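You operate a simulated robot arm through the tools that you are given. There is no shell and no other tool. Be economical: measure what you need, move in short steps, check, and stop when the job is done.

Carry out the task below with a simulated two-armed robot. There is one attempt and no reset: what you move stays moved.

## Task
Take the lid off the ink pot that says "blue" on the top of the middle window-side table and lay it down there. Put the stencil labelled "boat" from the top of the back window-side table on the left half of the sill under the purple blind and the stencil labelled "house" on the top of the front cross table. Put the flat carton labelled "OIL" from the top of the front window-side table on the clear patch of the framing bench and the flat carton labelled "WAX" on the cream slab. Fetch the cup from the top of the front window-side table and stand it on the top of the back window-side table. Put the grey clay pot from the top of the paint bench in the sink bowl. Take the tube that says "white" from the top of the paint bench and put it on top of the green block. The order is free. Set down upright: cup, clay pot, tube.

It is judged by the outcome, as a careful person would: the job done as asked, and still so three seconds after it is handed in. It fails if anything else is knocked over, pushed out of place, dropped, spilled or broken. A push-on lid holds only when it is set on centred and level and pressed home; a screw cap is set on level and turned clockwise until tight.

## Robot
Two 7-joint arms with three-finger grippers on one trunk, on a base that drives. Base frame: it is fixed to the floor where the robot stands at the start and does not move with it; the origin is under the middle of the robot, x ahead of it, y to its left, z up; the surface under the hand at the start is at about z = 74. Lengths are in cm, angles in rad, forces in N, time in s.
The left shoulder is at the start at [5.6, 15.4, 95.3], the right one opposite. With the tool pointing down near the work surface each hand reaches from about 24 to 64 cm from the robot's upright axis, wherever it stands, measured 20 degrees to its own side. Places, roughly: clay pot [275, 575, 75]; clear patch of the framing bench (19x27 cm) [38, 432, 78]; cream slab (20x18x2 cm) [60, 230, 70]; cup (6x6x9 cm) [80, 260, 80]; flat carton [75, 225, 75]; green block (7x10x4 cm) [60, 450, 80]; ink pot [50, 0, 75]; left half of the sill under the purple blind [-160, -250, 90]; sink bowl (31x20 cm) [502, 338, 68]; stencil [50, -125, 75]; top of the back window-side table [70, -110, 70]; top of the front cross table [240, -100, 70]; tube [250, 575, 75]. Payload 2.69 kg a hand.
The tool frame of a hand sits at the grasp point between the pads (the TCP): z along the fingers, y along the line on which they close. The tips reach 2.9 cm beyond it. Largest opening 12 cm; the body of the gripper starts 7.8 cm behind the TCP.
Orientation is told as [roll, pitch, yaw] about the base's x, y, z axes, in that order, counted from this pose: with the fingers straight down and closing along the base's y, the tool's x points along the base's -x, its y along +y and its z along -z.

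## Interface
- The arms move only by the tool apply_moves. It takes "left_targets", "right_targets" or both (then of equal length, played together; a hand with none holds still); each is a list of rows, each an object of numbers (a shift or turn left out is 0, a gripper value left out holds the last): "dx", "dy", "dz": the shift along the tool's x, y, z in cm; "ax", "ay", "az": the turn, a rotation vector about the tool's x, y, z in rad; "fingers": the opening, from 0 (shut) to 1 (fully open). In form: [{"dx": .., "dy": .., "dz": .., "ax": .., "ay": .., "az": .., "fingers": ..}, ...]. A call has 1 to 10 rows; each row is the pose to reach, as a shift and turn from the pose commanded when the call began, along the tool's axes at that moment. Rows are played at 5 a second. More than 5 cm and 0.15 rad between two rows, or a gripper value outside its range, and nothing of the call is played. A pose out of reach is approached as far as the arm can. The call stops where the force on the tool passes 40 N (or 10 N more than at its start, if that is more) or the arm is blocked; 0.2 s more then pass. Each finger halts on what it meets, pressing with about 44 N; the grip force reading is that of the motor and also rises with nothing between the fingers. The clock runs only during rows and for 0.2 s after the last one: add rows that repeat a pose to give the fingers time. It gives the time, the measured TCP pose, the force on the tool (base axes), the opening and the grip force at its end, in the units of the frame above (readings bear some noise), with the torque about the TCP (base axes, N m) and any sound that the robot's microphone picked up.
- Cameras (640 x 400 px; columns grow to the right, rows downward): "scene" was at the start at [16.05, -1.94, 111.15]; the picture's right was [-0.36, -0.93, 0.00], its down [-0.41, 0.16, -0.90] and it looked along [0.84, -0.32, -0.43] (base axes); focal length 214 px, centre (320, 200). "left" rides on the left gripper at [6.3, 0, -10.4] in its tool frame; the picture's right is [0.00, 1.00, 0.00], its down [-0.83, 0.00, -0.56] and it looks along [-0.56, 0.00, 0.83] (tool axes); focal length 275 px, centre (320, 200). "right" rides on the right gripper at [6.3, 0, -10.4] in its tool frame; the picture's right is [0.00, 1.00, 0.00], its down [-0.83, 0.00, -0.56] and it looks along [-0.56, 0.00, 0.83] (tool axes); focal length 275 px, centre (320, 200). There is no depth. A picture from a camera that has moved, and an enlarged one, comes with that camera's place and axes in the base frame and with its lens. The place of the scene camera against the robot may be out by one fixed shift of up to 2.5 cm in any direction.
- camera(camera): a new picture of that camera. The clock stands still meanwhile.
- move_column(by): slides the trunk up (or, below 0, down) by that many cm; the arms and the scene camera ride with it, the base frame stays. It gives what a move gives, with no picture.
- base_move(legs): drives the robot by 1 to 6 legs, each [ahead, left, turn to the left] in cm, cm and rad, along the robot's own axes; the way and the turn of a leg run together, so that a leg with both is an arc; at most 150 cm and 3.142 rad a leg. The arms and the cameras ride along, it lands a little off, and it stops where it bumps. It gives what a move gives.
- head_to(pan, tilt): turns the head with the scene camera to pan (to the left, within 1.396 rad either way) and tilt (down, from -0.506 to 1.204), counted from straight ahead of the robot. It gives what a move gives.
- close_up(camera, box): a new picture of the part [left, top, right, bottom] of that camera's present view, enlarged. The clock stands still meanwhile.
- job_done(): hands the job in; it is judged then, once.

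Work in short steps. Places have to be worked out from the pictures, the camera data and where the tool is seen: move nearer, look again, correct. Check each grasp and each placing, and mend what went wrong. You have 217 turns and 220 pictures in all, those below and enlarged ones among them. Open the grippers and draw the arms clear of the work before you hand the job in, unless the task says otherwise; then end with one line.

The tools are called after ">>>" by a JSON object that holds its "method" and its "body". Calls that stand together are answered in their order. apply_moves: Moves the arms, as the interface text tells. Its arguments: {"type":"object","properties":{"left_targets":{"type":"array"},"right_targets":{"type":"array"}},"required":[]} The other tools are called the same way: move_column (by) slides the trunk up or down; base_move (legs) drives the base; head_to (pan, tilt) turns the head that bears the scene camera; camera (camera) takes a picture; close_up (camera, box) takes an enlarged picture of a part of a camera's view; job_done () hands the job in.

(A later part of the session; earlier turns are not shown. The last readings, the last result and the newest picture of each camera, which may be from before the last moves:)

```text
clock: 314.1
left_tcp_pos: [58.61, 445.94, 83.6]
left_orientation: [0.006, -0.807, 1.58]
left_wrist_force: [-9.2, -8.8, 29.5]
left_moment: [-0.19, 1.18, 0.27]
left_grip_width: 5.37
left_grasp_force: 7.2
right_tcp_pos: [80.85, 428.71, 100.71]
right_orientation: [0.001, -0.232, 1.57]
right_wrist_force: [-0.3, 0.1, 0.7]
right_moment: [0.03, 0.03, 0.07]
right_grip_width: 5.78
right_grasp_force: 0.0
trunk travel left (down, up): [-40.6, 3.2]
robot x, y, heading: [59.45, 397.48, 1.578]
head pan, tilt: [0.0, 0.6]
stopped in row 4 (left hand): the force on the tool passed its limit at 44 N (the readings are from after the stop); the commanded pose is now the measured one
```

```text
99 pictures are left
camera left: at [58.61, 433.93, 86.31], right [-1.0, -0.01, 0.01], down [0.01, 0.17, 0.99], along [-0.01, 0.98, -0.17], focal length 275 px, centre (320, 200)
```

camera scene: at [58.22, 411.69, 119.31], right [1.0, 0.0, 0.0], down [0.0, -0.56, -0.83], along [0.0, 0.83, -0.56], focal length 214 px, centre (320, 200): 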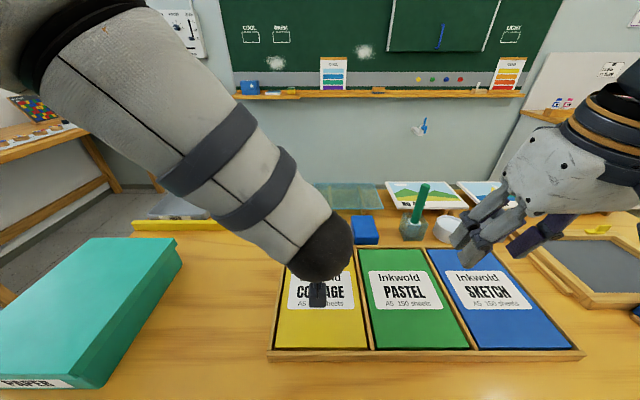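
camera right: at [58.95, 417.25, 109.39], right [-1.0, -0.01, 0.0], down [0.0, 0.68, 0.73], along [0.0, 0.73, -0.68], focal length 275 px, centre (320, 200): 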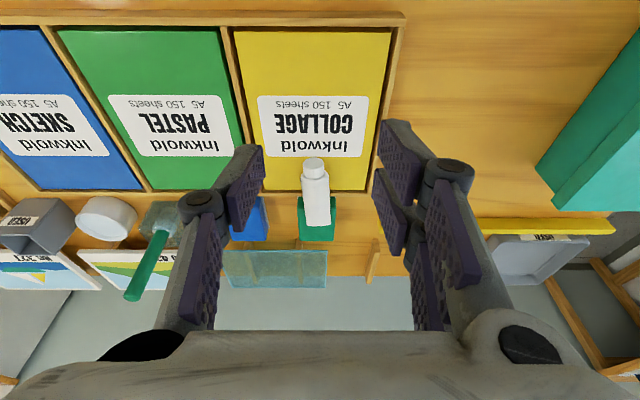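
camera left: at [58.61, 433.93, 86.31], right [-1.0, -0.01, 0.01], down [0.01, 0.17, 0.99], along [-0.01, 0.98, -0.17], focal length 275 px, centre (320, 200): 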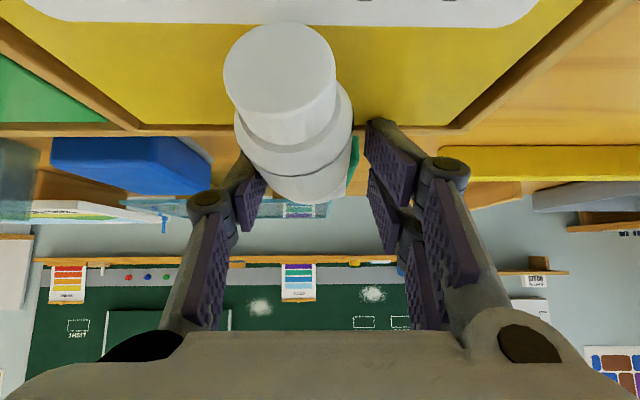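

The fingertips met the tray rim, so I change plan: grip the tube near its base (over the block) with steeper fingers, stand it up in the air, and hand it to the right hand from above. First back off and steepen the hand.

>>> {"method": "apply_moves", "body": {"left_targets": [{"dz": -0.5, "fingers": 0.5}, {"dz": -3}, {"dz": -7}, {"dz": -7, "ay": 0.13}, {"dz": -7, "ay": 0.26}, {"dz": -7, "ay": 0.39}, {"dz": -7, "ay": 0.52}, {"dz": -7, "ay": 0.52}]}}

>>> {"method": "camera", "body": {"camera": "left"}}

```text
clock: 315.9
left_tcp_pos: [58.86, 440.9, 87.97]
left_orientation: [0.002, -0.276, 1.579]
left_wrist_force: [0.1, 0.2, 0.7]
left_moment: [0.01, -0.01, -0.02]
left_grip_width: 5.98
left_grasp_force: 0.0
right_tcp_pos: [80.9, 428.84, 100.67]
right_orientation: [0.001, -0.228, 1.57]
right_wrist_force: [-1.4, -0.2, 1.0]
right_moment: [-0.01, -0.04, 0.02]
right_grip_width: 5.75
right_grasp_force: 0.0
trunk travel left (down, up): [-40.6, 3.2]
robot x, y, heading: [59.32, 397.37, 1.569]
head pan, tilt: [0.0, 0.6]
```

```text
98 pictures are left
camera left: at [58.81, 431.92, 96.35], right [-1.0, -0.01, 0.0], down [0.0, 0.65, 0.76], along [-0.01, 0.76, -0.65], focal length 275 px, centre (320, 200)
```

left: 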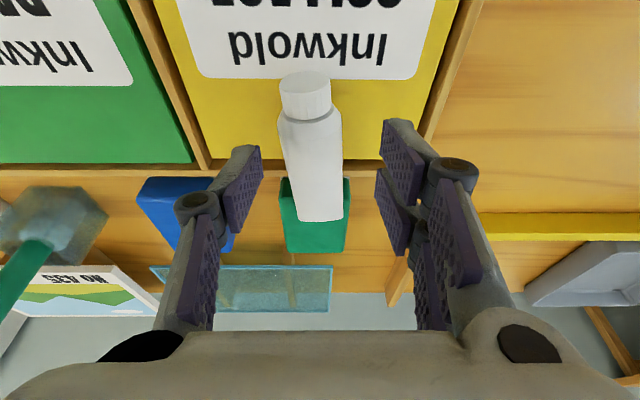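

I zoom in to measure the tube's exact place relative to the block.

>>> {"method": "close_up", "body": {"camera": "left", "box": [240, 60, 400, 260]}}

>>> {"method": "close_up", "body": {"camera": "scene", "box": [270, 180, 390, 280]}}

>>> {"method": "close_up", "body": {"camera": "right", "box": [320, 60, 640, 260]}}

```text
2.00 times, centred on (320, 160) of left
camera zoom: at [58.81, 431.92, 96.35], right [-1.0, -0.01, 0.0], down [0.0, 0.65, 0.76], along [-0.01, 0.76, -0.65], focal length 551 px, centre (320, 280)
```

zoom: 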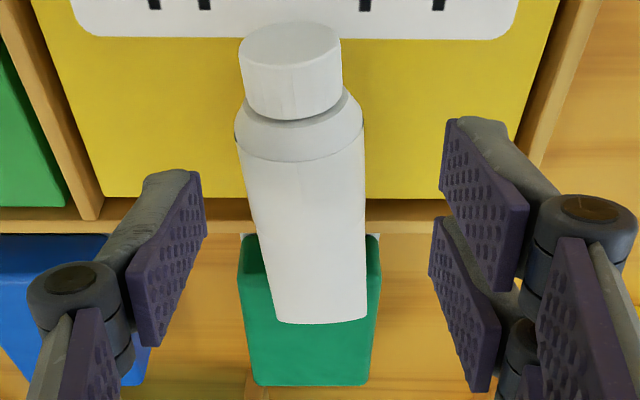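

```text
4.00 times, centred on (330, 230) of scene
camera zoom: at [58.21, 411.67, 119.3], right [1.0, 0.0, 0.0], down [0.0, -0.56, -0.83], along [0.0, 0.83, -0.56], focal length 858 px, centre (280, 80)
```

zoom: 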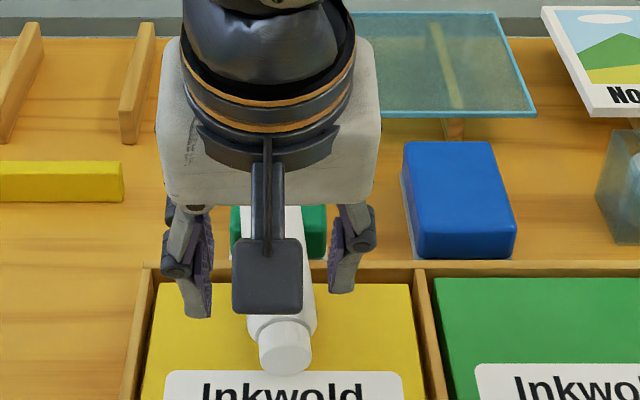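

```text
2.00 times, centred on (480, 160) of right
camera zoom: at [81.08, 420.34, 109.25], right [-1.0, 0.0, 0.0], down [0.0, 0.68, 0.73], along [0.0, 0.73, -0.68], focal length 551 px, centre (0, 280)
```

zoom: 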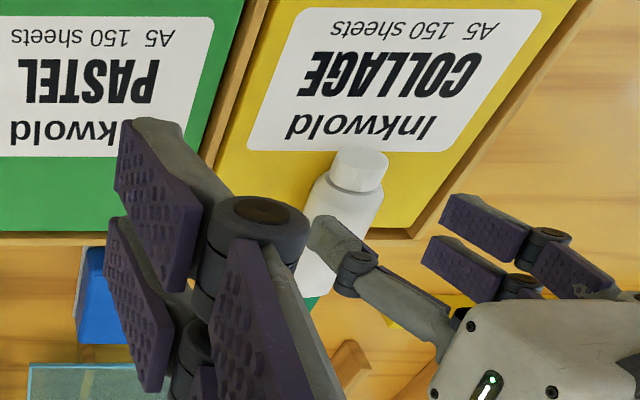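

The tube axis is nearly level at z≈82, base end at y≈450. I move to grip 2 cm from its base: TCP ≈[58.8,447.8,84].

>>> {"method": "apply_moves", "body": {"left_targets": [{"dx": -2.5, "dz": 1}, {"dx": -4.5, "dz": 2.5}, {"dx": -5.6, "dz": 4}, {"dx": -5.6, "dz": 5}, {"dx": -5.6, "dz": 5.5}]}}

>>> {"method": "camera", "body": {"camera": "left"}}

```text
clock: 317.1
left_tcp_pos: [58.72, 447.77, 84.26]
left_orientation: [0.004, -0.276, 1.579]
left_wrist_force: [0.1, 0.0, -0.2]
left_moment: [0.06, 0.0, 0.01]
left_grip_width: 5.99
left_grasp_force: 0.0
right_tcp_pos: [80.86, 428.96, 100.69]
right_orientation: [0.0, -0.229, 1.57]
right_wrist_force: [0.1, 0.3, -0.1]
right_moment: [0.02, 0.01, -0.02]
right_grip_width: 5.79
right_grasp_force: 0.0
trunk travel left (down, up): [-40.6, 3.2]
robot x, y, heading: [59.32, 397.25, 1.568]
head pan, tilt: [0.0, 0.6]
```

```text
94 pictures are left
camera left: at [58.73, 438.82, 92.7], right [-1.0, -0.01, 0.0], down [0.0, 0.65, 0.76], along [-0.01, 0.76, -0.65], focal length 275 px, centre (320, 200)
```

left: 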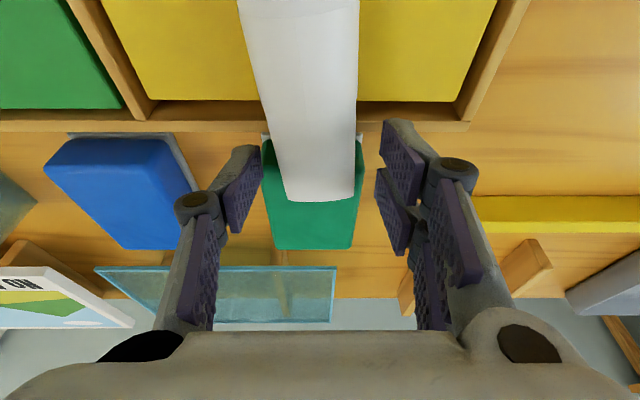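

Well placed around the tube's base end. I close.

>>> {"method": "apply_moves", "body": {"left_targets": [{"dz": 0.3, "fingers": 0.4}, {"dz": 0.3, "fingers": 0.3}, {"dz": 0.3, "fingers": 0.1}, {"dz": 0.3, "fingers": 0.1}]}}

>>> {"method": "camera", "body": {"camera": "left"}}

```text
clock: 318.1
left_tcp_pos: [58.83, 447.73, 84.09]
left_orientation: [0.0, -0.277, 1.58]
left_wrist_force: [3.6, 0.5, 6.8]
left_moment: [-0.23, -0.13, 0.11]
left_grip_width: 3.67
left_grasp_force: 43.9
right_tcp_pos: [81.0, 428.91, 100.69]
right_orientation: [0.001, -0.228, 1.572]
right_wrist_force: [0.1, -0.1, -0.3]
right_moment: [0.0, -0.01, -0.01]
right_grip_width: 5.73
right_grasp_force: 0.1
trunk travel left (down, up): [-40.6, 3.2]
robot x, y, heading: [59.57, 397.3, 1.573]
head pan, tilt: [0.0, 0.6]
```

```text
93 pictures are left
camera left: at [58.79, 438.83, 92.44], right [-1.0, -0.01, 0.0], down [0.0, 0.65, 0.76], along [-0.01, 0.76, -0.65], focal length 275 px, centre (320, 200)
```

left: 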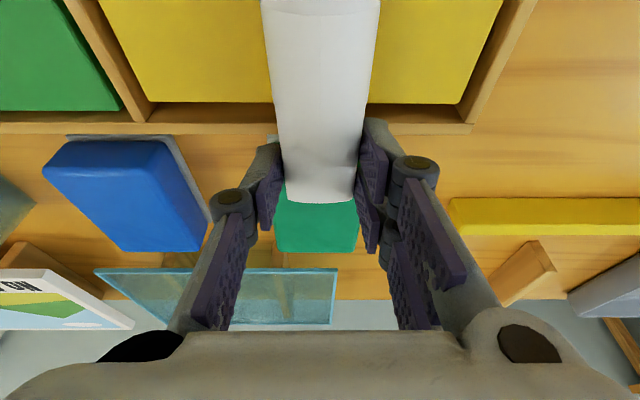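

Gripped at its base end. I lift it and pull it back in front of me.

>>> {"method": "apply_moves", "body": {"left_targets": [{"dz": -3, "dx": -0.8}, {"dz": -7, "dx": -2}, {"dz": -11, "dx": -2}, {"dz": -15, "dx": 0}, {"dz": -18, "dx": 3.5}, {"dz": -20, "dx": 7}]}}

>>> {"method": "camera", "body": {"camera": "scene"}}

```text
clock: 319.5
left_tcp_pos: [59.23, 435.4, 101.57]
left_orientation: [0.004, -0.277, 1.579]
left_wrist_force: [0.4, 0.4, -2.5]
left_moment: [0.05, 0.01, 0.04]
left_grip_width: 3.66
left_grasp_force: 44.0
right_tcp_pos: [80.85, 428.82, 100.62]
right_orientation: [0.001, -0.229, 1.571]
right_wrist_force: [-0.5, -0.7, 0.0]
right_moment: [-0.01, -0.03, -0.03]
right_grip_width: 5.75
right_grasp_force: 0.1
trunk travel left (down, up): [-40.6, 3.2]
robot x, y, heading: [59.31, 397.58, 1.57]
head pan, tilt: [0.0, 0.6]
```

```text
92 pictures are left
camera scene: at [58.22, 411.64, 119.31], right [1.0, 0.0, 0.0], down [0.0, -0.56, -0.83], along [0.0, 0.83, -0.56], focal length 214 px, centre (320, 200)
```

scene: 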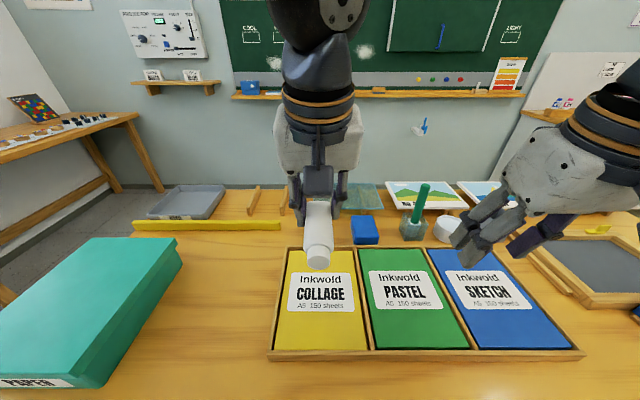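

Tube held level, cap toward me. I now rotate the left hand (in two stages) so the tube comes upright with fingers pointing to the right.

>>> {"method": "apply_moves", "body": {"left_targets": [{"ax": 0.0556, "ay": 0.0806, "az": -0.0995}, {"ax": 0.1112, "ay": 0.1612, "az": -0.199}, {"ax": 0.1668, "ay": 0.2418, "az": -0.2985}, {"ax": 0.2224, "ay": 0.3224, "az": -0.398}, {"ax": 0.278, "ay": 0.403, "az": -0.4975}, {"ax": 0.3336, "ay": 0.4836, "az": -0.597}, {"ax": 0.3892, "ay": 0.5642, "az": -0.6965}, {"ax": 0.4448, "ay": 0.6448, "az": -0.796}]}}

>>> {"method": "camera", "body": {"camera": "scene"}}

```text
clock: 321.3
left_tcp_pos: [58.92, 435.5, 101.32]
left_orientation: [-0.393, 0.534, 2.219]
left_wrist_force: [-0.3, 0.2, -1.4]
left_moment: [0.04, 0.02, 0.0]
left_grip_width: 3.66
left_grasp_force: 44.4
right_tcp_pos: [80.91, 428.82, 100.73]
right_orientation: [-0.001, -0.229, 1.569]
right_wrist_force: [-0.3, 0.1, 0.3]
right_moment: [0.01, -0.01, 0.02]
right_grip_width: 5.77
right_grasp_force: 0.0
trunk travel left (down, up): [-40.6, 3.2]
robot x, y, heading: [59.07, 397.7, 1.57]
head pan, tilt: [0.0, 0.6]
```

```text
91 pictures are left
camera scene: at [58.18, 411.71, 119.3], right [1.0, 0.0, 0.0], down [0.0, -0.57, -0.82], along [0.0, 0.82, -0.57], focal length 214 px, centre (320, 200)
```

scene: 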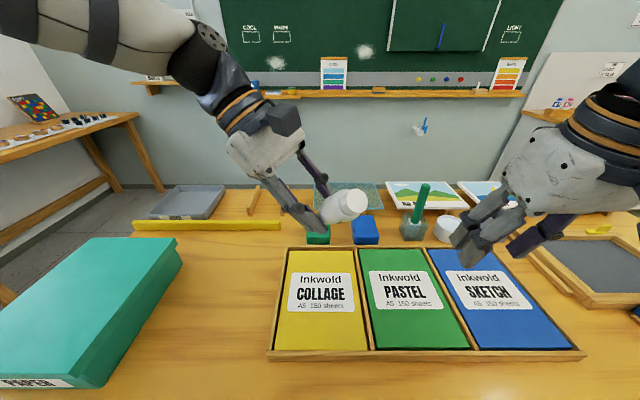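

Rotation goes as planned. I do the second half.

>>> {"method": "apply_moves", "body": {"left_targets": [{"ax": 0.0556, "ay": 0.0806, "az": -0.0995}, {"ax": 0.1112, "ay": 0.1612, "az": -0.199}, {"ax": 0.1668, "ay": 0.2418, "az": -0.2985}, {"ax": 0.2224, "ay": 0.3224, "az": -0.398}, {"ax": 0.278, "ay": 0.403, "az": -0.4975}, {"ax": 0.3336, "ay": 0.4836, "az": -0.597}, {"ax": 0.3892, "ay": 0.5642, "az": -0.6965}]}}

>>> {"method": "camera", "body": {"camera": "scene"}}

>>> {"method": "camera", "body": {"camera": "left"}}

>>> {"method": "camera", "body": {"camera": "right"}}

```text
clock: 322.9
left_tcp_pos: [58.96, 435.67, 101.31]
left_orientation: [0.003, 1.294, -3.128]
left_wrist_force: [0.3, 0.0, -2.4]
left_moment: [0.03, 0.02, -0.02]
left_grip_width: 3.68
left_grasp_force: 43.6
right_tcp_pos: [80.96, 428.81, 100.7]
right_orientation: [-0.002, -0.229, 1.572]
right_wrist_force: [-0.6, 0.5, 0.3]
right_moment: [0.0, -0.02, -0.01]
right_grip_width: 5.75
right_grasp_force: 0.0
trunk travel left (down, up): [-40.6, 3.2]
robot x, y, heading: [59.36, 397.39, 1.568]
head pan, tilt: [0.0, 0.6]
```

```text
90 pictures are left
camera scene: at [58.18, 411.7, 119.3], right [1.0, 0.0, 0.0], down [0.0, -0.56, -0.83], along [0.0, 0.83, -0.56], focal length 214 px, centre (320, 200)
```

scene: 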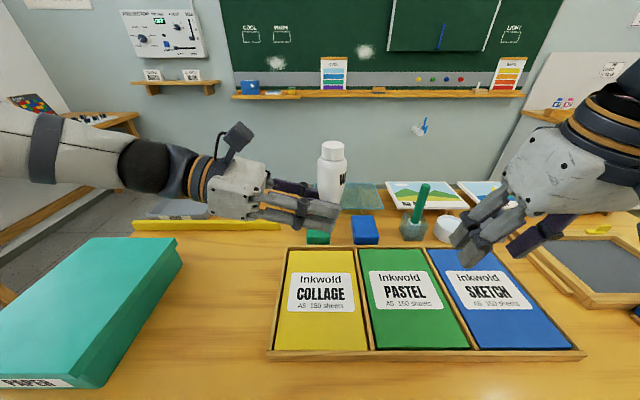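

```text
89 pictures are left
camera left: at [50.5, 435.47, 110.3], right [0.01, -1.0, 0.0], down [-0.76, -0.01, -0.65], along [0.65, 0.01, -0.76], focal length 275 px, centre (320, 200)
```

left: 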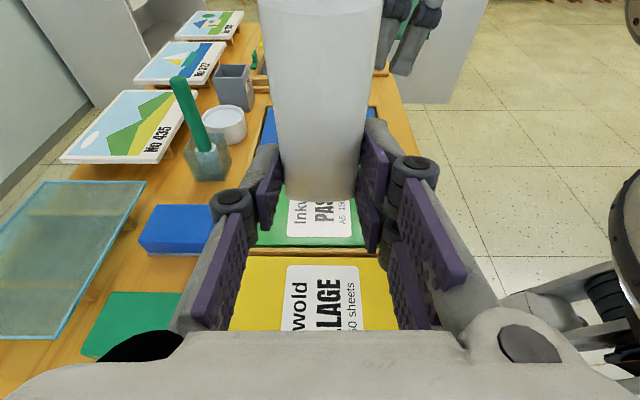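

```text
88 pictures are left
camera right: at [81.05, 420.36, 109.25], right [-1.0, 0.0, 0.0], down [0.0, 0.68, 0.73], along [0.0, 0.73, -0.68], focal length 275 px, centre (320, 200)
```

right: 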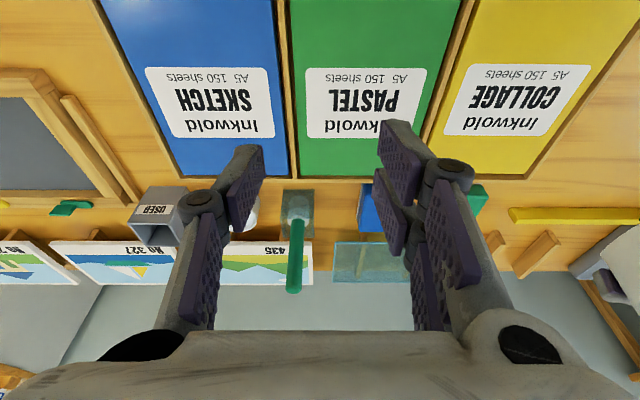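

The tube is now upright in the left hand, gripped near its base. I check its uprightness.

>>> {"method": "close_up", "body": {"camera": "scene", "box": [240, 120, 400, 250]}}

```text
3.08 times, centred on (320, 185) of scene
camera zoom: at [58.18, 411.7, 119.3], right [1.0, 0.0, 0.0], down [0.0, -0.56, -0.83], along [0.0, 0.83, -0.56], focal length 660 px, centre (320, 246)
```

zoom: 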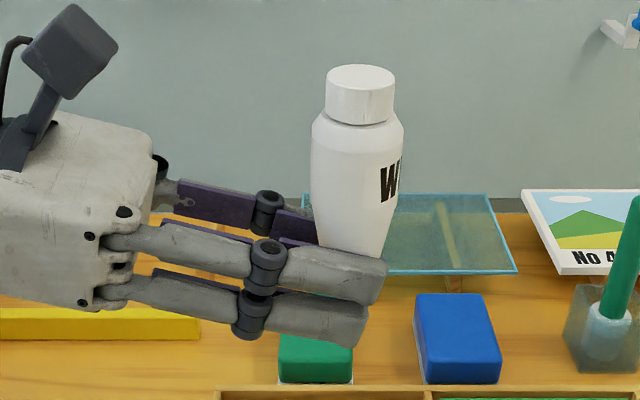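

It is upright. I move the tube over the block and down to a few centimetres above it.

>>> {"method": "apply_moves", "body": {"left_targets": [{"dy": -4.5, "dx": -1, "dz": -0.3}, {"dy": -9, "dx": -2, "dz": -0.6}, {"dy": -13.5, "dx": -3.5, "dz": -0.9}, {"dy": -16.5, "dx": -6.5, "dz": -0.5}, {"dy": -17.6, "dx": -10, "dz": 0.6}, {"dy": -17.6, "dx": -12.5, "dz": 1.6}, {"dy": -17.6, "dx": -12.5, "dz": 1.6}]}}

>>> {"method": "camera", "body": {"camera": "scene"}}

>>> {"method": "camera", "body": {"camera": "left"}}

```text
clock: 324.5
left_tcp_pos: [56.92, 453.22, 88.81]
left_orientation: [-0.002, 1.292, -3.131]
left_wrist_force: [0.1, 0.1, -0.7]
left_moment: [-0.01, 0.03, -0.01]
left_grip_width: 3.67
left_grasp_force: 43.7
right_tcp_pos: [80.95, 428.89, 100.69]
right_orientation: [0.0, -0.229, 1.571]
right_wrist_force: [0.2, -0.7, -0.2]
right_moment: [0.01, -0.02, 0.01]
right_grip_width: 5.75
right_grasp_force: 0.0
trunk travel left (down, up): [-40.6, 3.2]
robot x, y, heading: [59.45, 397.44, 1.571]
head pan, tilt: [0.0, 0.6]
```

```text
86 pictures are left
camera scene: at [58.21, 411.69, 119.3], right [1.0, 0.0, 0.0], down [0.0, -0.56, -0.83], along [0.0, 0.83, -0.56], focal length 214 px, centre (320, 200)
```

scene: 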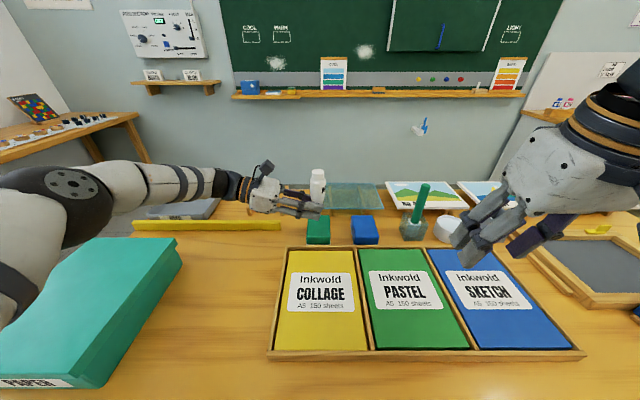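

```text
85 pictures are left
camera left: at [48.48, 453.06, 97.79], right [0.01, -1.0, 0.0], down [-0.76, 0.0, -0.65], along [0.65, 0.01, -0.76], focal length 275 px, centre (320, 200)
```

left: 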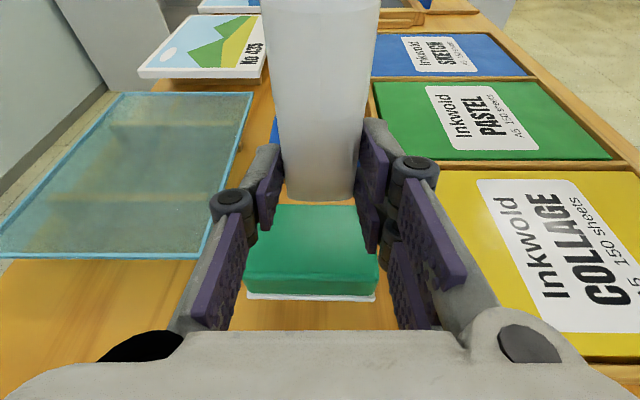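

Tube and block are well aligned (shift 0.3–0.4 cm). I lower slowly.

>>> {"method": "apply_moves", "body": {"left_targets": [{"dy": -0.4, "dx": -1.8, "dz": 0.8}, {"dy": -0.4, "dx": -3.4, "dz": 1.25}, {"dy": -0.4, "dx": -4.2, "dz": 1.5}, {"dy": -0.4, "dx": -4.6, "dz": 1.6}, {"dy": -0.4, "dx": -4.6, "dz": 1.6}]}}

>>> {"method": "camera", "body": {"camera": "left"}}

>>> {"method": "close_up", "body": {"camera": "scene", "box": [240, 150, 380, 260]}}

```text
clock: 325.7
left_tcp_pos: [57.19, 453.49, 84.45]
left_orientation: [-0.019, 1.297, 3.133]
left_wrist_force: [-2.7, -0.5, 20.9]
left_moment: [-0.52, -0.39, -0.2]
left_grip_width: 3.66
left_grasp_force: 44.1
right_tcp_pos: [81.01, 428.68, 100.74]
right_orientation: [-0.001, -0.231, 1.57]
right_wrist_force: [-0.7, 0.7, -0.3]
right_moment: [-0.02, -0.02, 0.0]
right_grip_width: 5.75
right_grasp_force: 0.1
trunk travel left (down, up): [-40.6, 3.2]
robot x, y, heading: [59.26, 397.71, 1.57]
head pan, tilt: [0.0, 0.6]
```

```text
84 pictures are left
camera left: at [48.66, 453.39, 93.35], right [0.01, -1.0, -0.01], down [-0.76, 0.0, -0.65], along [0.65, 0.01, -0.76], focal length 275 px, centre (320, 200)
```

left: 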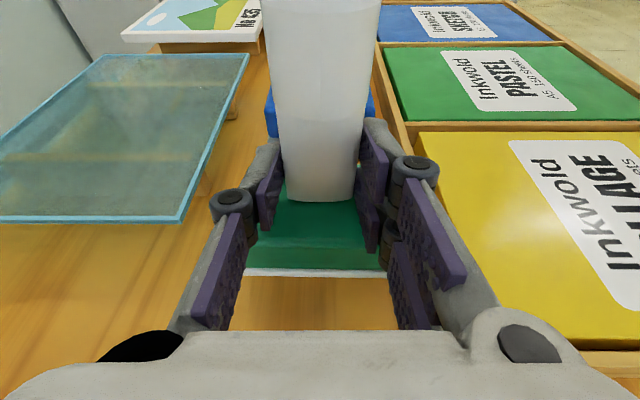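

```text
3.64 times, centred on (310, 205) of scene
camera zoom: at [58.19, 411.5, 119.36], right [1.0, 0.0, 0.0], down [0.0, -0.56, -0.83], along [0.0, 0.83, -0.56], focal length 780 px, centre (356, 182)
```

zoom: 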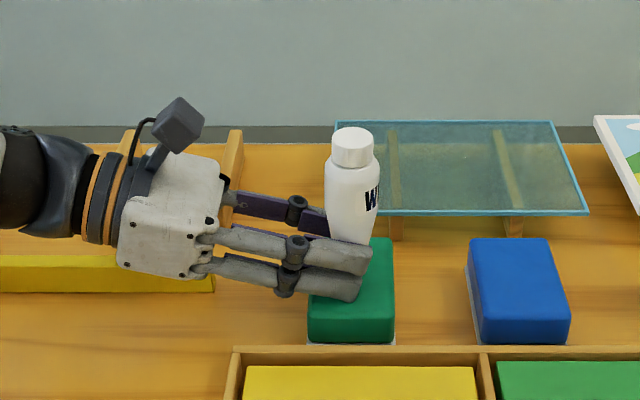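

Contact at ≈21 N. I ease up a hair, open slowly, and look before withdrawing.

>>> {"method": "apply_moves", "body": {"left_targets": [{"dx": 0.2, "dz": -0.05}, {"dx": 0.2, "dz": -0.05, "fingers": 0.33}, {"dx": 0.2, "dz": -0.05, "fingers": 0.36}, {"dx": 0.2, "dz": -0.05, "fingers": 0.42}, {"dx": 0.2, "dz": -0.05, "fingers": 0.42}]}}

>>> {"method": "camera", "body": {"camera": "left"}}

>>> {"method": "close_up", "body": {"camera": "scene", "box": [240, 150, 380, 260]}}

```text
clock: 326.9
left_tcp_pos: [57.21, 453.59, 84.52]
left_orientation: [-0.005, 1.294, -3.138]
left_wrist_force: [0.8, 3.2, 22.1]
left_moment: [-0.46, -0.51, -0.07]
left_grip_width: 4.94
left_grasp_force: 0.1
right_tcp_pos: [81.11, 428.73, 100.74]
right_orientation: [0.003, -0.231, 1.572]
right_wrist_force: [-0.3, 0.4, -0.1]
right_moment: [0.02, -0.05, 0.02]
right_grip_width: 5.76
right_grasp_force: 0.1
trunk travel left (down, up): [-40.6, 3.2]
robot x, y, heading: [59.32, 397.52, 1.57]
head pan, tilt: [0.0, 0.6]
```

```text
82 pictures are left
camera left: at [48.74, 453.38, 93.32], right [0.01, -1.0, -0.01], down [-0.76, 0.0, -0.65], along [0.65, 0.01, -0.76], focal length 275 px, centre (320, 200)
```

left: 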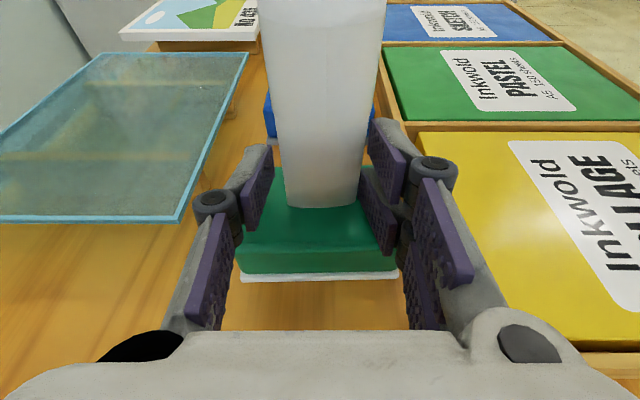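

```text
3.64 times, centred on (310, 205) of scene
camera zoom: at [58.23, 411.57, 119.32], right [1.0, 0.0, 0.0], down [0.0, -0.56, -0.83], along [0.0, 0.83, -0.56], focal length 780 px, centre (356, 182)
```

zoom: 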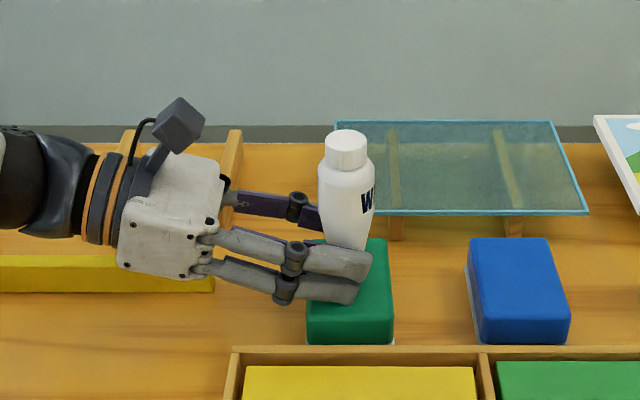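

The tube stands free (fingertips were resting on the block). I open a bit more and withdraw along the finger direction.

>>> {"method": "apply_moves", "body": {"left_targets": [{"dx": 0.3, "fingers": 0.5}, {"dx": 0.5, "fingers": 0.52}, {"dx": 0.5, "dz": -2}, {"dx": 0.5, "dz": -5}, {"dx": 0.5, "dz": -9}, {"dx": 0.5, "dz": -13}]}}

>>> {"method": "close_up", "body": {"camera": "scene", "box": [240, 150, 380, 260]}}

>>> {"method": "camera", "body": {"camera": "left"}}

```text
clock: 328.3
left_tcp_pos: [44.78, 453.45, 88.33]
left_orientation: [-0.002, 1.291, -3.135]
left_wrist_force: [-0.9, -0.2, 0.1]
left_moment: [0.01, 0.01, 0.0]
left_grip_width: 6.27
left_grasp_force: 0.1
right_tcp_pos: [80.9, 428.87, 100.64]
right_orientation: [0.001, -0.228, 1.57]
right_wrist_force: [0.1, 0.1, -0.1]
right_moment: [-0.01, -0.02, 0.04]
right_grip_width: 5.77
right_grasp_force: 0.0
trunk travel left (down, up): [-40.6, 3.2]
robot x, y, heading: [59.57, 397.48, 1.572]
head pan, tilt: [0.0, 0.6]
```

```text
3.64 times, centred on (310, 205) of scene
camera zoom: at [58.18, 411.69, 119.3], right [1.0, 0.0, 0.0], down [0.0, -0.56, -0.83], along [0.0, 0.83, -0.56], focal length 780 px, centre (356, 182)
```

zoom: 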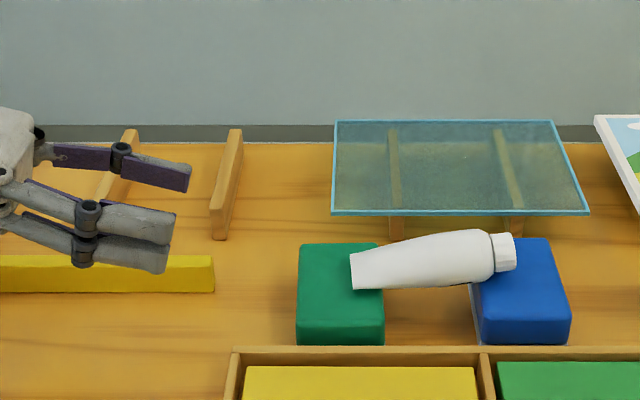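

```text
79 pictures are left
camera left: at [36.28, 453.29, 97.22], right [0.01, -1.0, 0.0], down [-0.76, 0.0, -0.65], along [0.65, 0.01, -0.76], focal length 275 px, centre (320, 200)
```

left: 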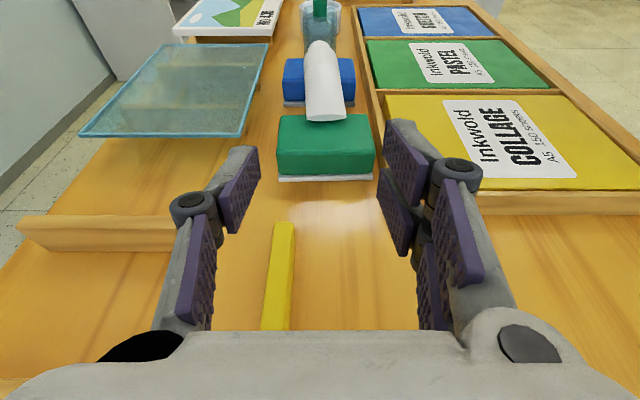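

It fell again, to the other side: the base end looks tapered. I zoom to understand the tube's base shape.

>>> {"method": "close_up", "body": {"camera": "scene", "box": [300, 195, 370, 240]}}

>>> {"method": "close_up", "body": {"camera": "left", "box": [260, 20, 400, 200]}}

```text
8.89 times, centred on (335, 218) of scene
camera zoom: at [58.18, 411.69, 119.3], right [1.0, 0.0, 0.0], down [0.0, -0.56, -0.83], along [0.0, 0.83, -0.56], focal length 1906 px, centre (187, 44)
```

zoom: 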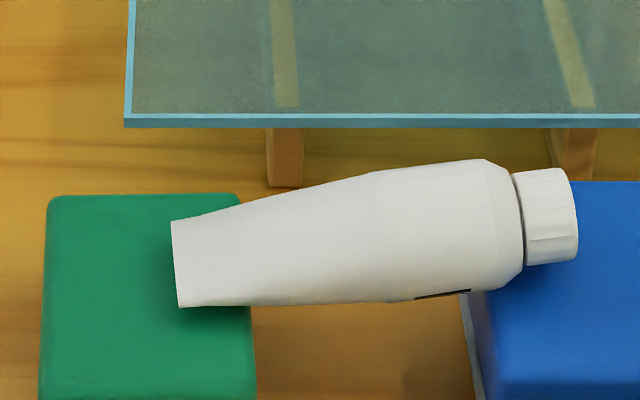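

```text
2.22 times, centred on (330, 110) of left
camera zoom: at [36.28, 453.29, 97.22], right [0.01, -1.0, 0.0], down [-0.76, 0.0, -0.65], along [0.65, 0.01, -0.76], focal length 612 px, centre (298, 400)
```

zoom: 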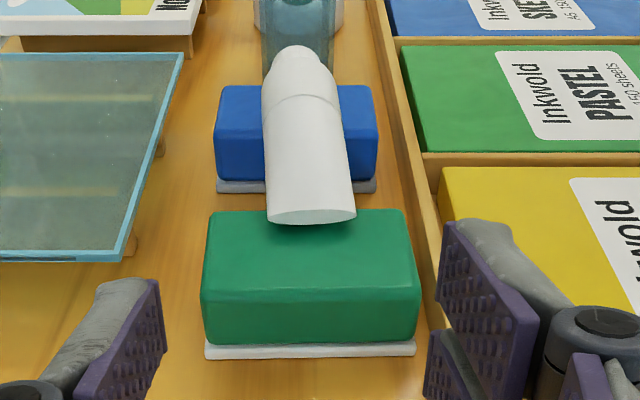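

It is a squeeze tube with a thin flat crimp (~1.3 cm) as base, so it must be set down very exactly upright. New plan: pick it at mid-body from above (now lying along x between the blocks), turn it up with fingers from the left so the head camera sees its lean and base, and set it gently. First retract and turn the left hand down.

>>> {"method": "apply_moves", "body": {"left_targets": [{"dx": 3, "dz": -1, "dy": 2}, {"dx": 6, "dz": -2, "dy": 5}, {"dx": 9, "dz": -2.7, "dy": 8}, {"dx": 11.5, "dz": -3.3, "dy": 11.5}, {"dx": 13.5, "dz": -3.8, "dy": 15}]}}

>>> {"method": "apply_moves", "body": {"left_targets": [{"ay": -0.1445}, {"ay": -0.289}, {"ay": -0.4335}, {"ay": -0.578}, {"ay": -0.7225}, {"ay": -0.867}, {"ay": -1.0115}, {"ay": -1.156}, {"ay": -1.3005}, {"ay": -1.445}]}}

>>> {"method": "base_move", "body": {"legs": [[0, -12, 0]]}}

>>> {"method": "camera", "body": {"camera": "left"}}

>>> {"method": "camera", "body": {"camera": "scene"}}

```text
clock: 329.5
left_tcp_pos: [45.04, 438.43, 102.29]
left_orientation: [-0.001, 1.291, -3.133]
left_wrist_force: [0.2, 0.2, 0.2]
left_moment: [0.01, -0.01, 0.01]
left_grip_width: 6.25
left_grasp_force: 0.0
right_tcp_pos: [81.04, 428.68, 100.69]
right_orientation: [0.0, -0.232, 1.572]
right_wrist_force: [0.3, 0.1, -1.0]
right_moment: [0.01, -0.03, -0.05]
right_grip_width: 5.72
right_grasp_force: 0.0
trunk travel left (down, up): [-40.6, 3.2]
robot x, y, heading: [59.04, 397.69, 1.572]
head pan, tilt: [0.0, 0.6]
```

```text
clock: 331.7
left_tcp_pos: [45.13, 438.46, 102.28]
left_orientation: [-0.001, -0.156, -3.133]
left_wrist_force: [-0.1, 0.7, -0.3]
left_moment: [0.01, 0.01, 0.03]
left_grip_width: 6.26
left_grasp_force: 0.0
right_tcp_pos: [80.97, 428.82, 100.7]
right_orientation: [0.002, -0.229, 1.571]
right_wrist_force: [-0.3, 0.1, 0.4]
right_moment: [-0.01, -0.01, 0.0]
right_grip_width: 5.76
right_grasp_force: 0.1
trunk travel left (down, up): [-40.6, 3.2]
robot x, y, heading: [59.03, 397.7, 1.572]
head pan, tilt: [0.0, 0.6]
```

```text
clock: 333.3
left_tcp_pos: [57.04, 438.42, 102.33]
left_orientation: [0.001, -0.155, -3.131]
left_wrist_force: [-0.5, -0.5, -1.2]
left_moment: [-0.01, 0.02, 0.0]
left_grip_width: 6.24
left_grasp_force: 0.0
right_tcp_pos: [93.07, 428.87, 100.59]
right_orientation: [0.001, -0.229, 1.572]
right_wrist_force: [-0.1, -0.8, -0.4]
right_moment: [0.0, 0.04, -0.01]
right_grip_width: 5.74
right_grasp_force: 0.1
trunk travel left (down, up): [-40.6, 3.2]
robot x, y, heading: [71.16, 397.61, 1.575]
head pan, tilt: [0.0, 0.6]
```

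```text
76 pictures are left
camera left: at [64.79, 438.45, 111.67], right [0.01, -1.0, 0.0], down [-0.74, 0.0, 0.68], along [-0.68, 0.0, -0.74], focal length 275 px, centre (320, 200)
```

left: 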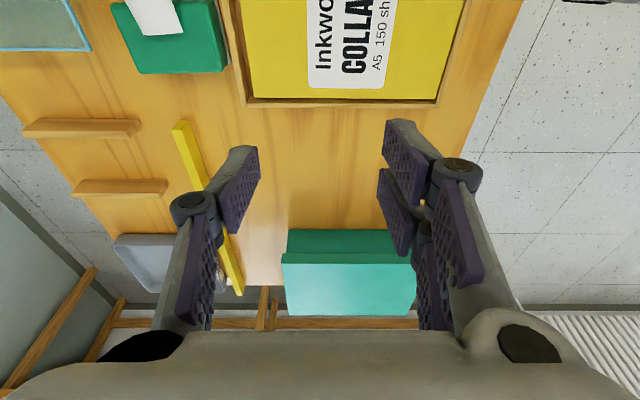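

```text
75 pictures are left
camera scene: at [70.32, 411.7, 119.3], right [1.0, 0.0, 0.0], down [0.0, -0.56, -0.83], along [0.0, 0.83, -0.56], focal length 214 px, centre (320, 200)
```

scene: 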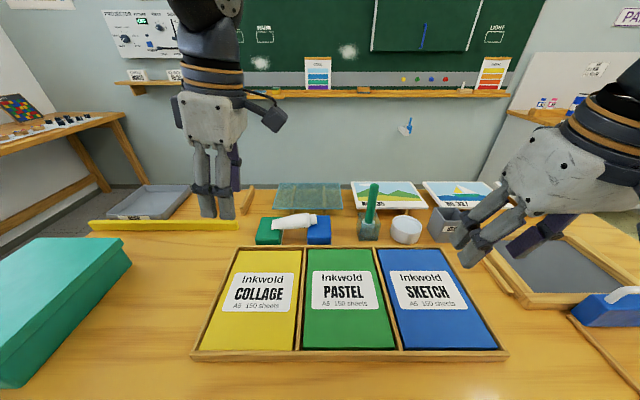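

I bring the left hand above the tube's middle (gap between the blocks, ≈[64.3,453.4]) and look.

>>> {"method": "apply_moves", "body": {"left_targets": [{"dx": 2, "dy": -3, "dz": 1.7}, {"dx": 4, "dy": -6, "dz": 3.4}, {"dx": 6, "dy": -9, "dz": 5.1, "az": -0.06, "ax": -0.01}, {"dx": 8, "dy": -12, "dz": 6.8, "az": -0.11, "ax": -0.017}, {"dx": 9.9, "dy": -15, "dz": 8.4, "az": -0.11, "ax": -0.017}, {"dx": 9.9, "dy": -15, "dz": 8.4, "az": -0.11, "ax": -0.017}]}}

>>> {"method": "camera", "body": {"camera": "left"}}

>>> {"method": "close_up", "body": {"camera": "scene", "box": [230, 150, 370, 250]}}

```text
clock: 334.7
left_tcp_pos: [64.14, 452.41, 92.16]
left_orientation: [0.001, -0.152, -3.022]
left_wrist_force: [-0.7, -0.2, 0.2]
left_moment: [-0.02, 0.02, 0.01]
left_grip_width: 6.24
left_grasp_force: 0.0
left hand out of reach, approached as far as the arm can: row 5, 6
right_tcp_pos: [92.92, 428.93, 100.63]
right_orientation: [0.001, -0.229, 1.571]
right_wrist_force: [-0.7, 0.3, -0.1]
right_moment: [-0.04, -0.02, 0.01]
right_grip_width: 5.76
right_grasp_force: 0.1
trunk travel left (down, up): [-40.6, 3.2]
robot x, y, heading: [71.64, 397.45, 1.574]
head pan, tilt: [0.0, 0.6]
```

```text
74 pictures are left
camera left: at [71.78, 453.14, 101.55], right [0.12, -0.99, 0.0], down [-0.73, -0.08, 0.68], along [-0.67, -0.08, -0.74], focal length 275 px, centre (320, 200)
```

left: 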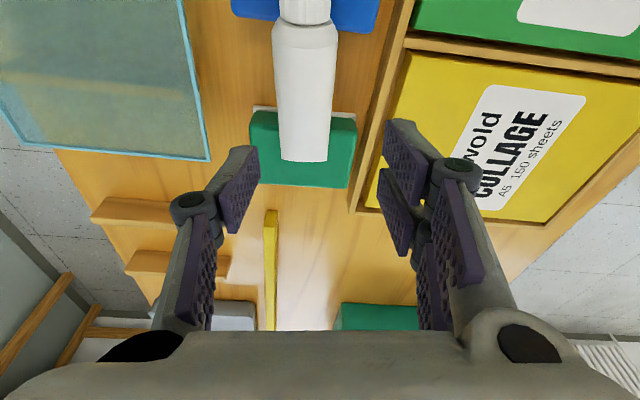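

```text
4.00 times, centred on (300, 200) of scene
camera zoom: at [70.25, 411.78, 119.29], right [1.0, 0.0, 0.0], down [0.0, -0.57, -0.82], along [0.0, 0.82, -0.57], focal length 858 px, centre (400, 200)
```

zoom: 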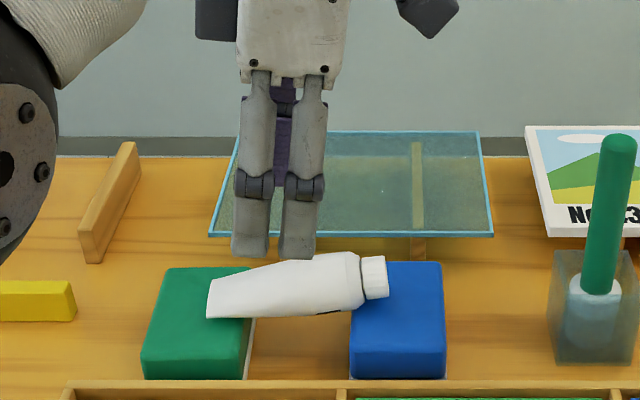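

The tube is 1.1 cm farther in y than the hand. I descend (reach grows lower down) with that correction and look before closing.

>>> {"method": "apply_moves", "body": {"left_targets": [{"dx": 0.5, "dy": -0.3, "dz": 2.5}, {"dx": 1, "dy": -0.6, "dz": 5}, {"dx": 1.4, "dy": -0.8, "dz": 6.6}, {"dx": 1.5, "dy": -1.06, "dz": 7.2}, {"dx": 1.5, "dy": -1.06, "dz": 7.2}]}}

>>> {"method": "camera", "body": {"camera": "left"}}

```text
clock: 335.9
left_tcp_pos: [64.18, 453.02, 85.03]
left_orientation: [0.0, -0.154, -3.021]
left_wrist_force: [0.2, 0.8, 0.1]
left_moment: [-0.01, -0.02, -0.02]
left_grip_width: 6.25
left_grasp_force: 0.0
right_tcp_pos: [93.12, 428.82, 100.62]
right_orientation: [0.002, -0.229, 1.57]
right_wrist_force: [0.9, 0.1, -0.6]
right_moment: [-0.03, -0.06, 0.01]
right_grip_width: 5.75
right_grasp_force: 0.1
trunk travel left (down, up): [-40.6, 3.2]
robot x, y, heading: [71.86, 397.22, 1.573]
head pan, tilt: [0.0, 0.6]
```

```text
72 pictures are left
camera left: at [71.86, 453.9, 94.36], right [0.12, -0.99, 0.0], down [-0.73, -0.09, 0.68], along [-0.67, -0.08, -0.74], focal length 275 px, centre (320, 200)
```

left: 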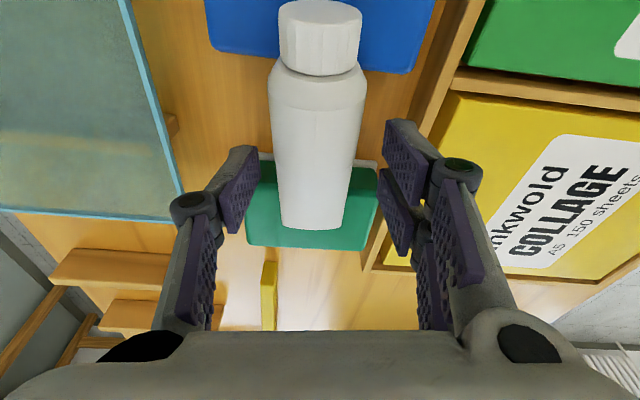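

Aligned. I close on the tube.

>>> {"method": "apply_moves", "body": {"left_targets": [{"dz": 0.2, "dy": -0.2, "fingers": 0.4}, {"dz": 0.2, "dy": -0.2, "fingers": 0.28}, {"dz": 0.2, "dy": -0.2, "fingers": 0.1}, {"dz": 0.2, "dy": -0.2, "fingers": 0.1}, {"dz": -3}, {"dz": -7}, {"dz": -11}, {"dz": -14, "dy": 3}, {"dz": -16, "dy": 7}, {"dz": -17, "dy": 11}]}}

>>> {"method": "camera", "body": {"camera": "scene"}}

>>> {"method": "camera", "body": {"camera": "left"}}

```text
clock: 338.1
left_tcp_pos: [67.87, 447.51, 102.24]
left_orientation: [0.003, -0.155, -3.023]
left_wrist_force: [-0.1, -0.5, -1.6]
left_moment: [-0.03, 0.0, -0.03]
left_grip_width: 3.68
left_grasp_force: 44.3
left hand out of reach, approached as far as the arm can: row 1, 2, 3, 4, 5, 6, 7, 8, 9, 10
right_tcp_pos: [93.06, 428.92, 100.56]
right_orientation: [-0.001, -0.228, 1.571]
right_wrist_force: [0.6, -0.8, 0.3]
right_moment: [0.0, -0.04, 0.0]
right_grip_width: 5.74
right_grasp_force: 0.2
trunk travel left (down, up): [-40.6, 3.2]
robot x, y, heading: [71.76, 397.35, 1.573]
head pan, tilt: [0.0, 0.6]
```

```text
71 pictures are left
camera scene: at [70.3, 411.73, 119.29], right [1.0, 0.0, 0.0], down [0.0, -0.57, -0.82], along [0.0, 0.82, -0.57], focal length 214 px, centre (320, 200)
```

scene: 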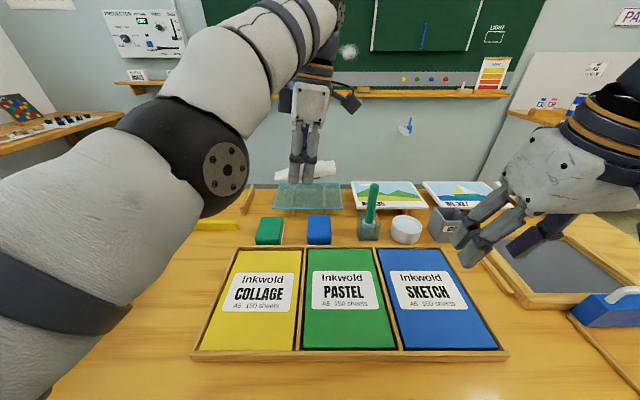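

```text
70 pictures are left
camera left: at [75.52, 448.42, 111.59], right [0.12, -0.99, 0.01], down [-0.73, -0.08, 0.68], along [-0.67, -0.08, -0.73], focal length 275 px, centre (320, 200)
```

left: 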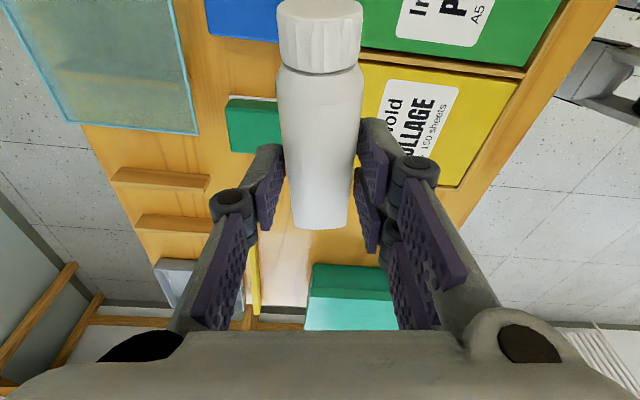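

Tube held at mid-body. I pull it closer, shift the base back left, and rotate it upright.

>>> {"method": "apply_moves", "body": {"left_targets": [{"dy": 4}, {"dy": 8}, {"dy": 11}]}}

>>> {"method": "base_move", "body": {"legs": [[0, 11, 0]]}}

>>> {"method": "apply_moves", "body": {"left_targets": [{"ay": 0.144}, {"ay": 0.288}, {"ay": 0.432}, {"ay": 0.576}, {"ay": 0.72}, {"ay": 0.864}, {"ay": 1.008}, {"ay": 1.152}, {"ay": 1.296}, {"ay": 1.44}]}}

>>> {"method": "close_up", "body": {"camera": "scene", "box": [240, 80, 400, 240]}}

```text
clock: 338.9
left_tcp_pos: [69.03, 446.81, 102.57]
left_orientation: [0.004, -0.15, -3.008]
left_wrist_force: [0.7, 0.0, -1.5]
left_moment: [0.02, 0.01, -0.01]
left_grip_width: 3.65
left_grasp_force: 44.1
left hand out of reach, approached as far as the arm can: row 1, 2, 3
right_tcp_pos: [92.97, 429.06, 100.78]
right_orientation: [0.0, -0.229, 1.57]
right_wrist_force: [0.0, -1.4, -0.2]
right_moment: [0.02, -0.02, 0.02]
right_grip_width: 5.75
right_grasp_force: 0.1
trunk travel left (down, up): [-40.6, 3.2]
robot x, y, heading: [71.34, 397.45, 1.573]
head pan, tilt: [0.0, 0.6]
```

```text
clock: 340.4
left_tcp_pos: [58.25, 446.71, 102.58]
left_orientation: [0.0, -0.146, -3.01]
left_wrist_force: [-0.5, -0.1, -1.5]
left_moment: [-0.04, -0.03, -0.02]
left_grip_width: 3.69
left_grasp_force: 43.3
right_tcp_pos: [82.2, 428.94, 100.68]
right_orientation: [0.001, -0.228, 1.571]
right_wrist_force: [-1.2, 0.1, 0.9]
right_moment: [-0.04, 0.0, 0.01]
right_grip_width: 5.74
right_grasp_force: 0.0
trunk travel left (down, up): [-40.6, 3.2]
robot x, y, heading: [60.73, 397.95, 1.569]
head pan, tilt: [0.0, 0.6]
```

```text
clock: 342.4
left_tcp_pos: [72.21, 455.29, 102.08]
left_orientation: [-0.079, 0.952, -3.113]
left_wrist_force: [-3.2, 2.2, -1.0]
left_moment: [-0.1, -0.16, -0.15]
left_grip_width: 3.67
left_grasp_force: 44.2
left hand out of reach, approached as far as the arm can: row 1, 2, 3, 4, 5, 6, 7, 8, 9, 10
right_tcp_pos: [81.98, 429.03, 100.77]
right_orientation: [-0.003, -0.231, 1.571]
right_wrist_force: [0.5, 0.1, -0.1]
right_moment: [0.02, 0.01, -0.02]
right_grip_width: 5.75
right_grasp_force: 0.1
trunk travel left (down, up): [-40.6, 3.2]
robot x, y, heading: [60.63, 397.39, 1.572]
head pan, tilt: [0.0, 0.6]
stopped in row 10 (left hand): the force on the tool passed its limit at 61 N (the readings are from after the stop); the commanded pose is now the measured one
```

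```text
2.50 times, centred on (320, 160) of scene
camera zoom: at [59.25, 411.82, 119.28], right [1.0, 0.0, 0.0], down [0.0, -0.57, -0.82], along [0.0, 0.82, -0.57], focal length 536 px, centre (320, 300)
```

zoom: 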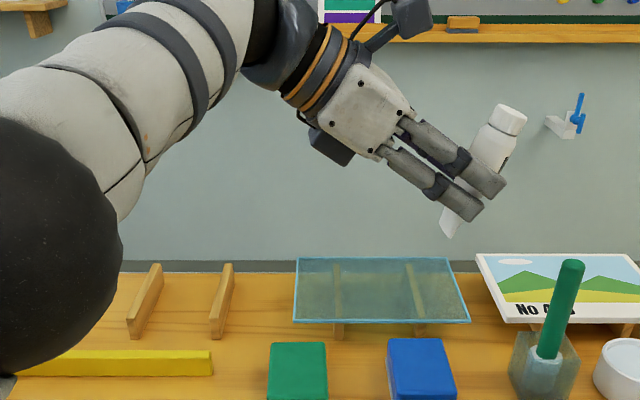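

The commanded pose had drifted out of reach and the arm ran to its limit (nothing touched visibly). I bring the hand back toward me to a comfortable place.

>>> {"method": "apply_moves", "body": {"left_targets": [{"dx": -1.2, "dy": 3.4, "dz": -2}, {"dx": -2.4, "dy": 6.8, "dz": -4}, {"dx": -3.6, "dy": 10.2, "dz": -6}, {"dx": -4.8, "dy": 13.6, "dz": -8}, {"dx": -6.1, "dy": 17, "dz": -10.4}, {"dx": -6.1, "dy": 17, "dz": -10.4}]}}

>>> {"method": "camera", "body": {"camera": "scene"}}

```text
clock: 343.8
left_tcp_pos: [70.95, 455.33, 103.44]
left_orientation: [-0.078, 0.948, -3.112]
left_wrist_force: [-0.1, -0.1, -1.1]
left_moment: [0.01, 0.0, 0.02]
left_grip_width: 3.65
left_grasp_force: 43.8
left hand out of reach, approached as far as the arm can: row 1, 2, 3, 4, 5, 6
right_tcp_pos: [82.19, 428.82, 100.63]
right_orientation: [0.0, -0.231, 1.57]
right_wrist_force: [0.0, -0.5, 0.1]
right_moment: [0.03, 0.0, 0.0]
right_grip_width: 5.77
right_grasp_force: 0.1
trunk travel left (down, up): [-40.6, 3.2]
robot x, y, heading: [60.61, 397.46, 1.566]
head pan, tilt: [0.0, 0.6]
```

```text
68 pictures are left
camera scene: at [59.49, 411.72, 119.3], right [1.0, 0.0, 0.0], down [0.0, -0.56, -0.83], along [0.0, 0.83, -0.56], focal length 214 px, centre (320, 200)
```

scene: 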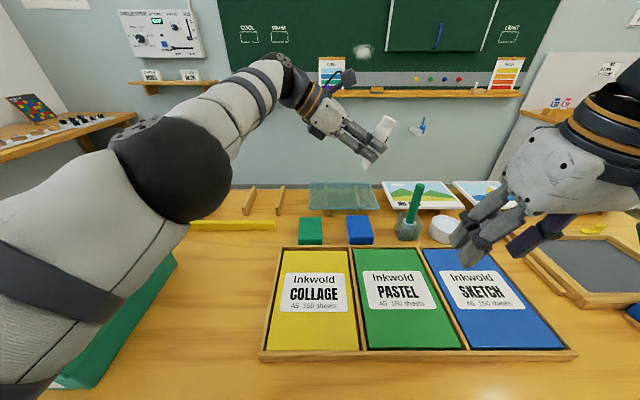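

The arm seems against a joint limit in this pose. I first undo part of the rotation to free it.

>>> {"method": "apply_moves", "body": {"left_targets": [{"ay": -0.14}, {"ay": -0.28}, {"ay": -0.42}, {"ay": -0.56}, {"ay": -0.7}, {"ay": -0.84}, {"ay": -0.98}, {"ay": -1.1}]}}

```text
clock: 345.6
left_tcp_pos: [64.4, 444.26, 99.18]
left_orientation: [-0.045, -0.123, -3.041]
left_wrist_force: [0.7, -0.9, -1.4]
left_moment: [0.02, 0.09, -0.03]
left_grip_width: 3.65
left_grasp_force: 43.9
left hand out of reach, approached as far as the arm can: row 1, 2, 3, 4, 5, 6, 7, 8
right_tcp_pos: [82.38, 428.81, 100.67]
right_orientation: [0.002, -0.23, 1.571]
right_wrist_force: [-0.2, -0.7, 0.0]
right_moment: [0.0, 0.06, 0.02]
right_grip_width: 5.78
right_grasp_force: 0.0
trunk travel left (down, up): [-40.6, 3.2]
robot x, y, heading: [60.25, 397.19, 1.571]
head pan, tilt: [0.0, 0.6]
```

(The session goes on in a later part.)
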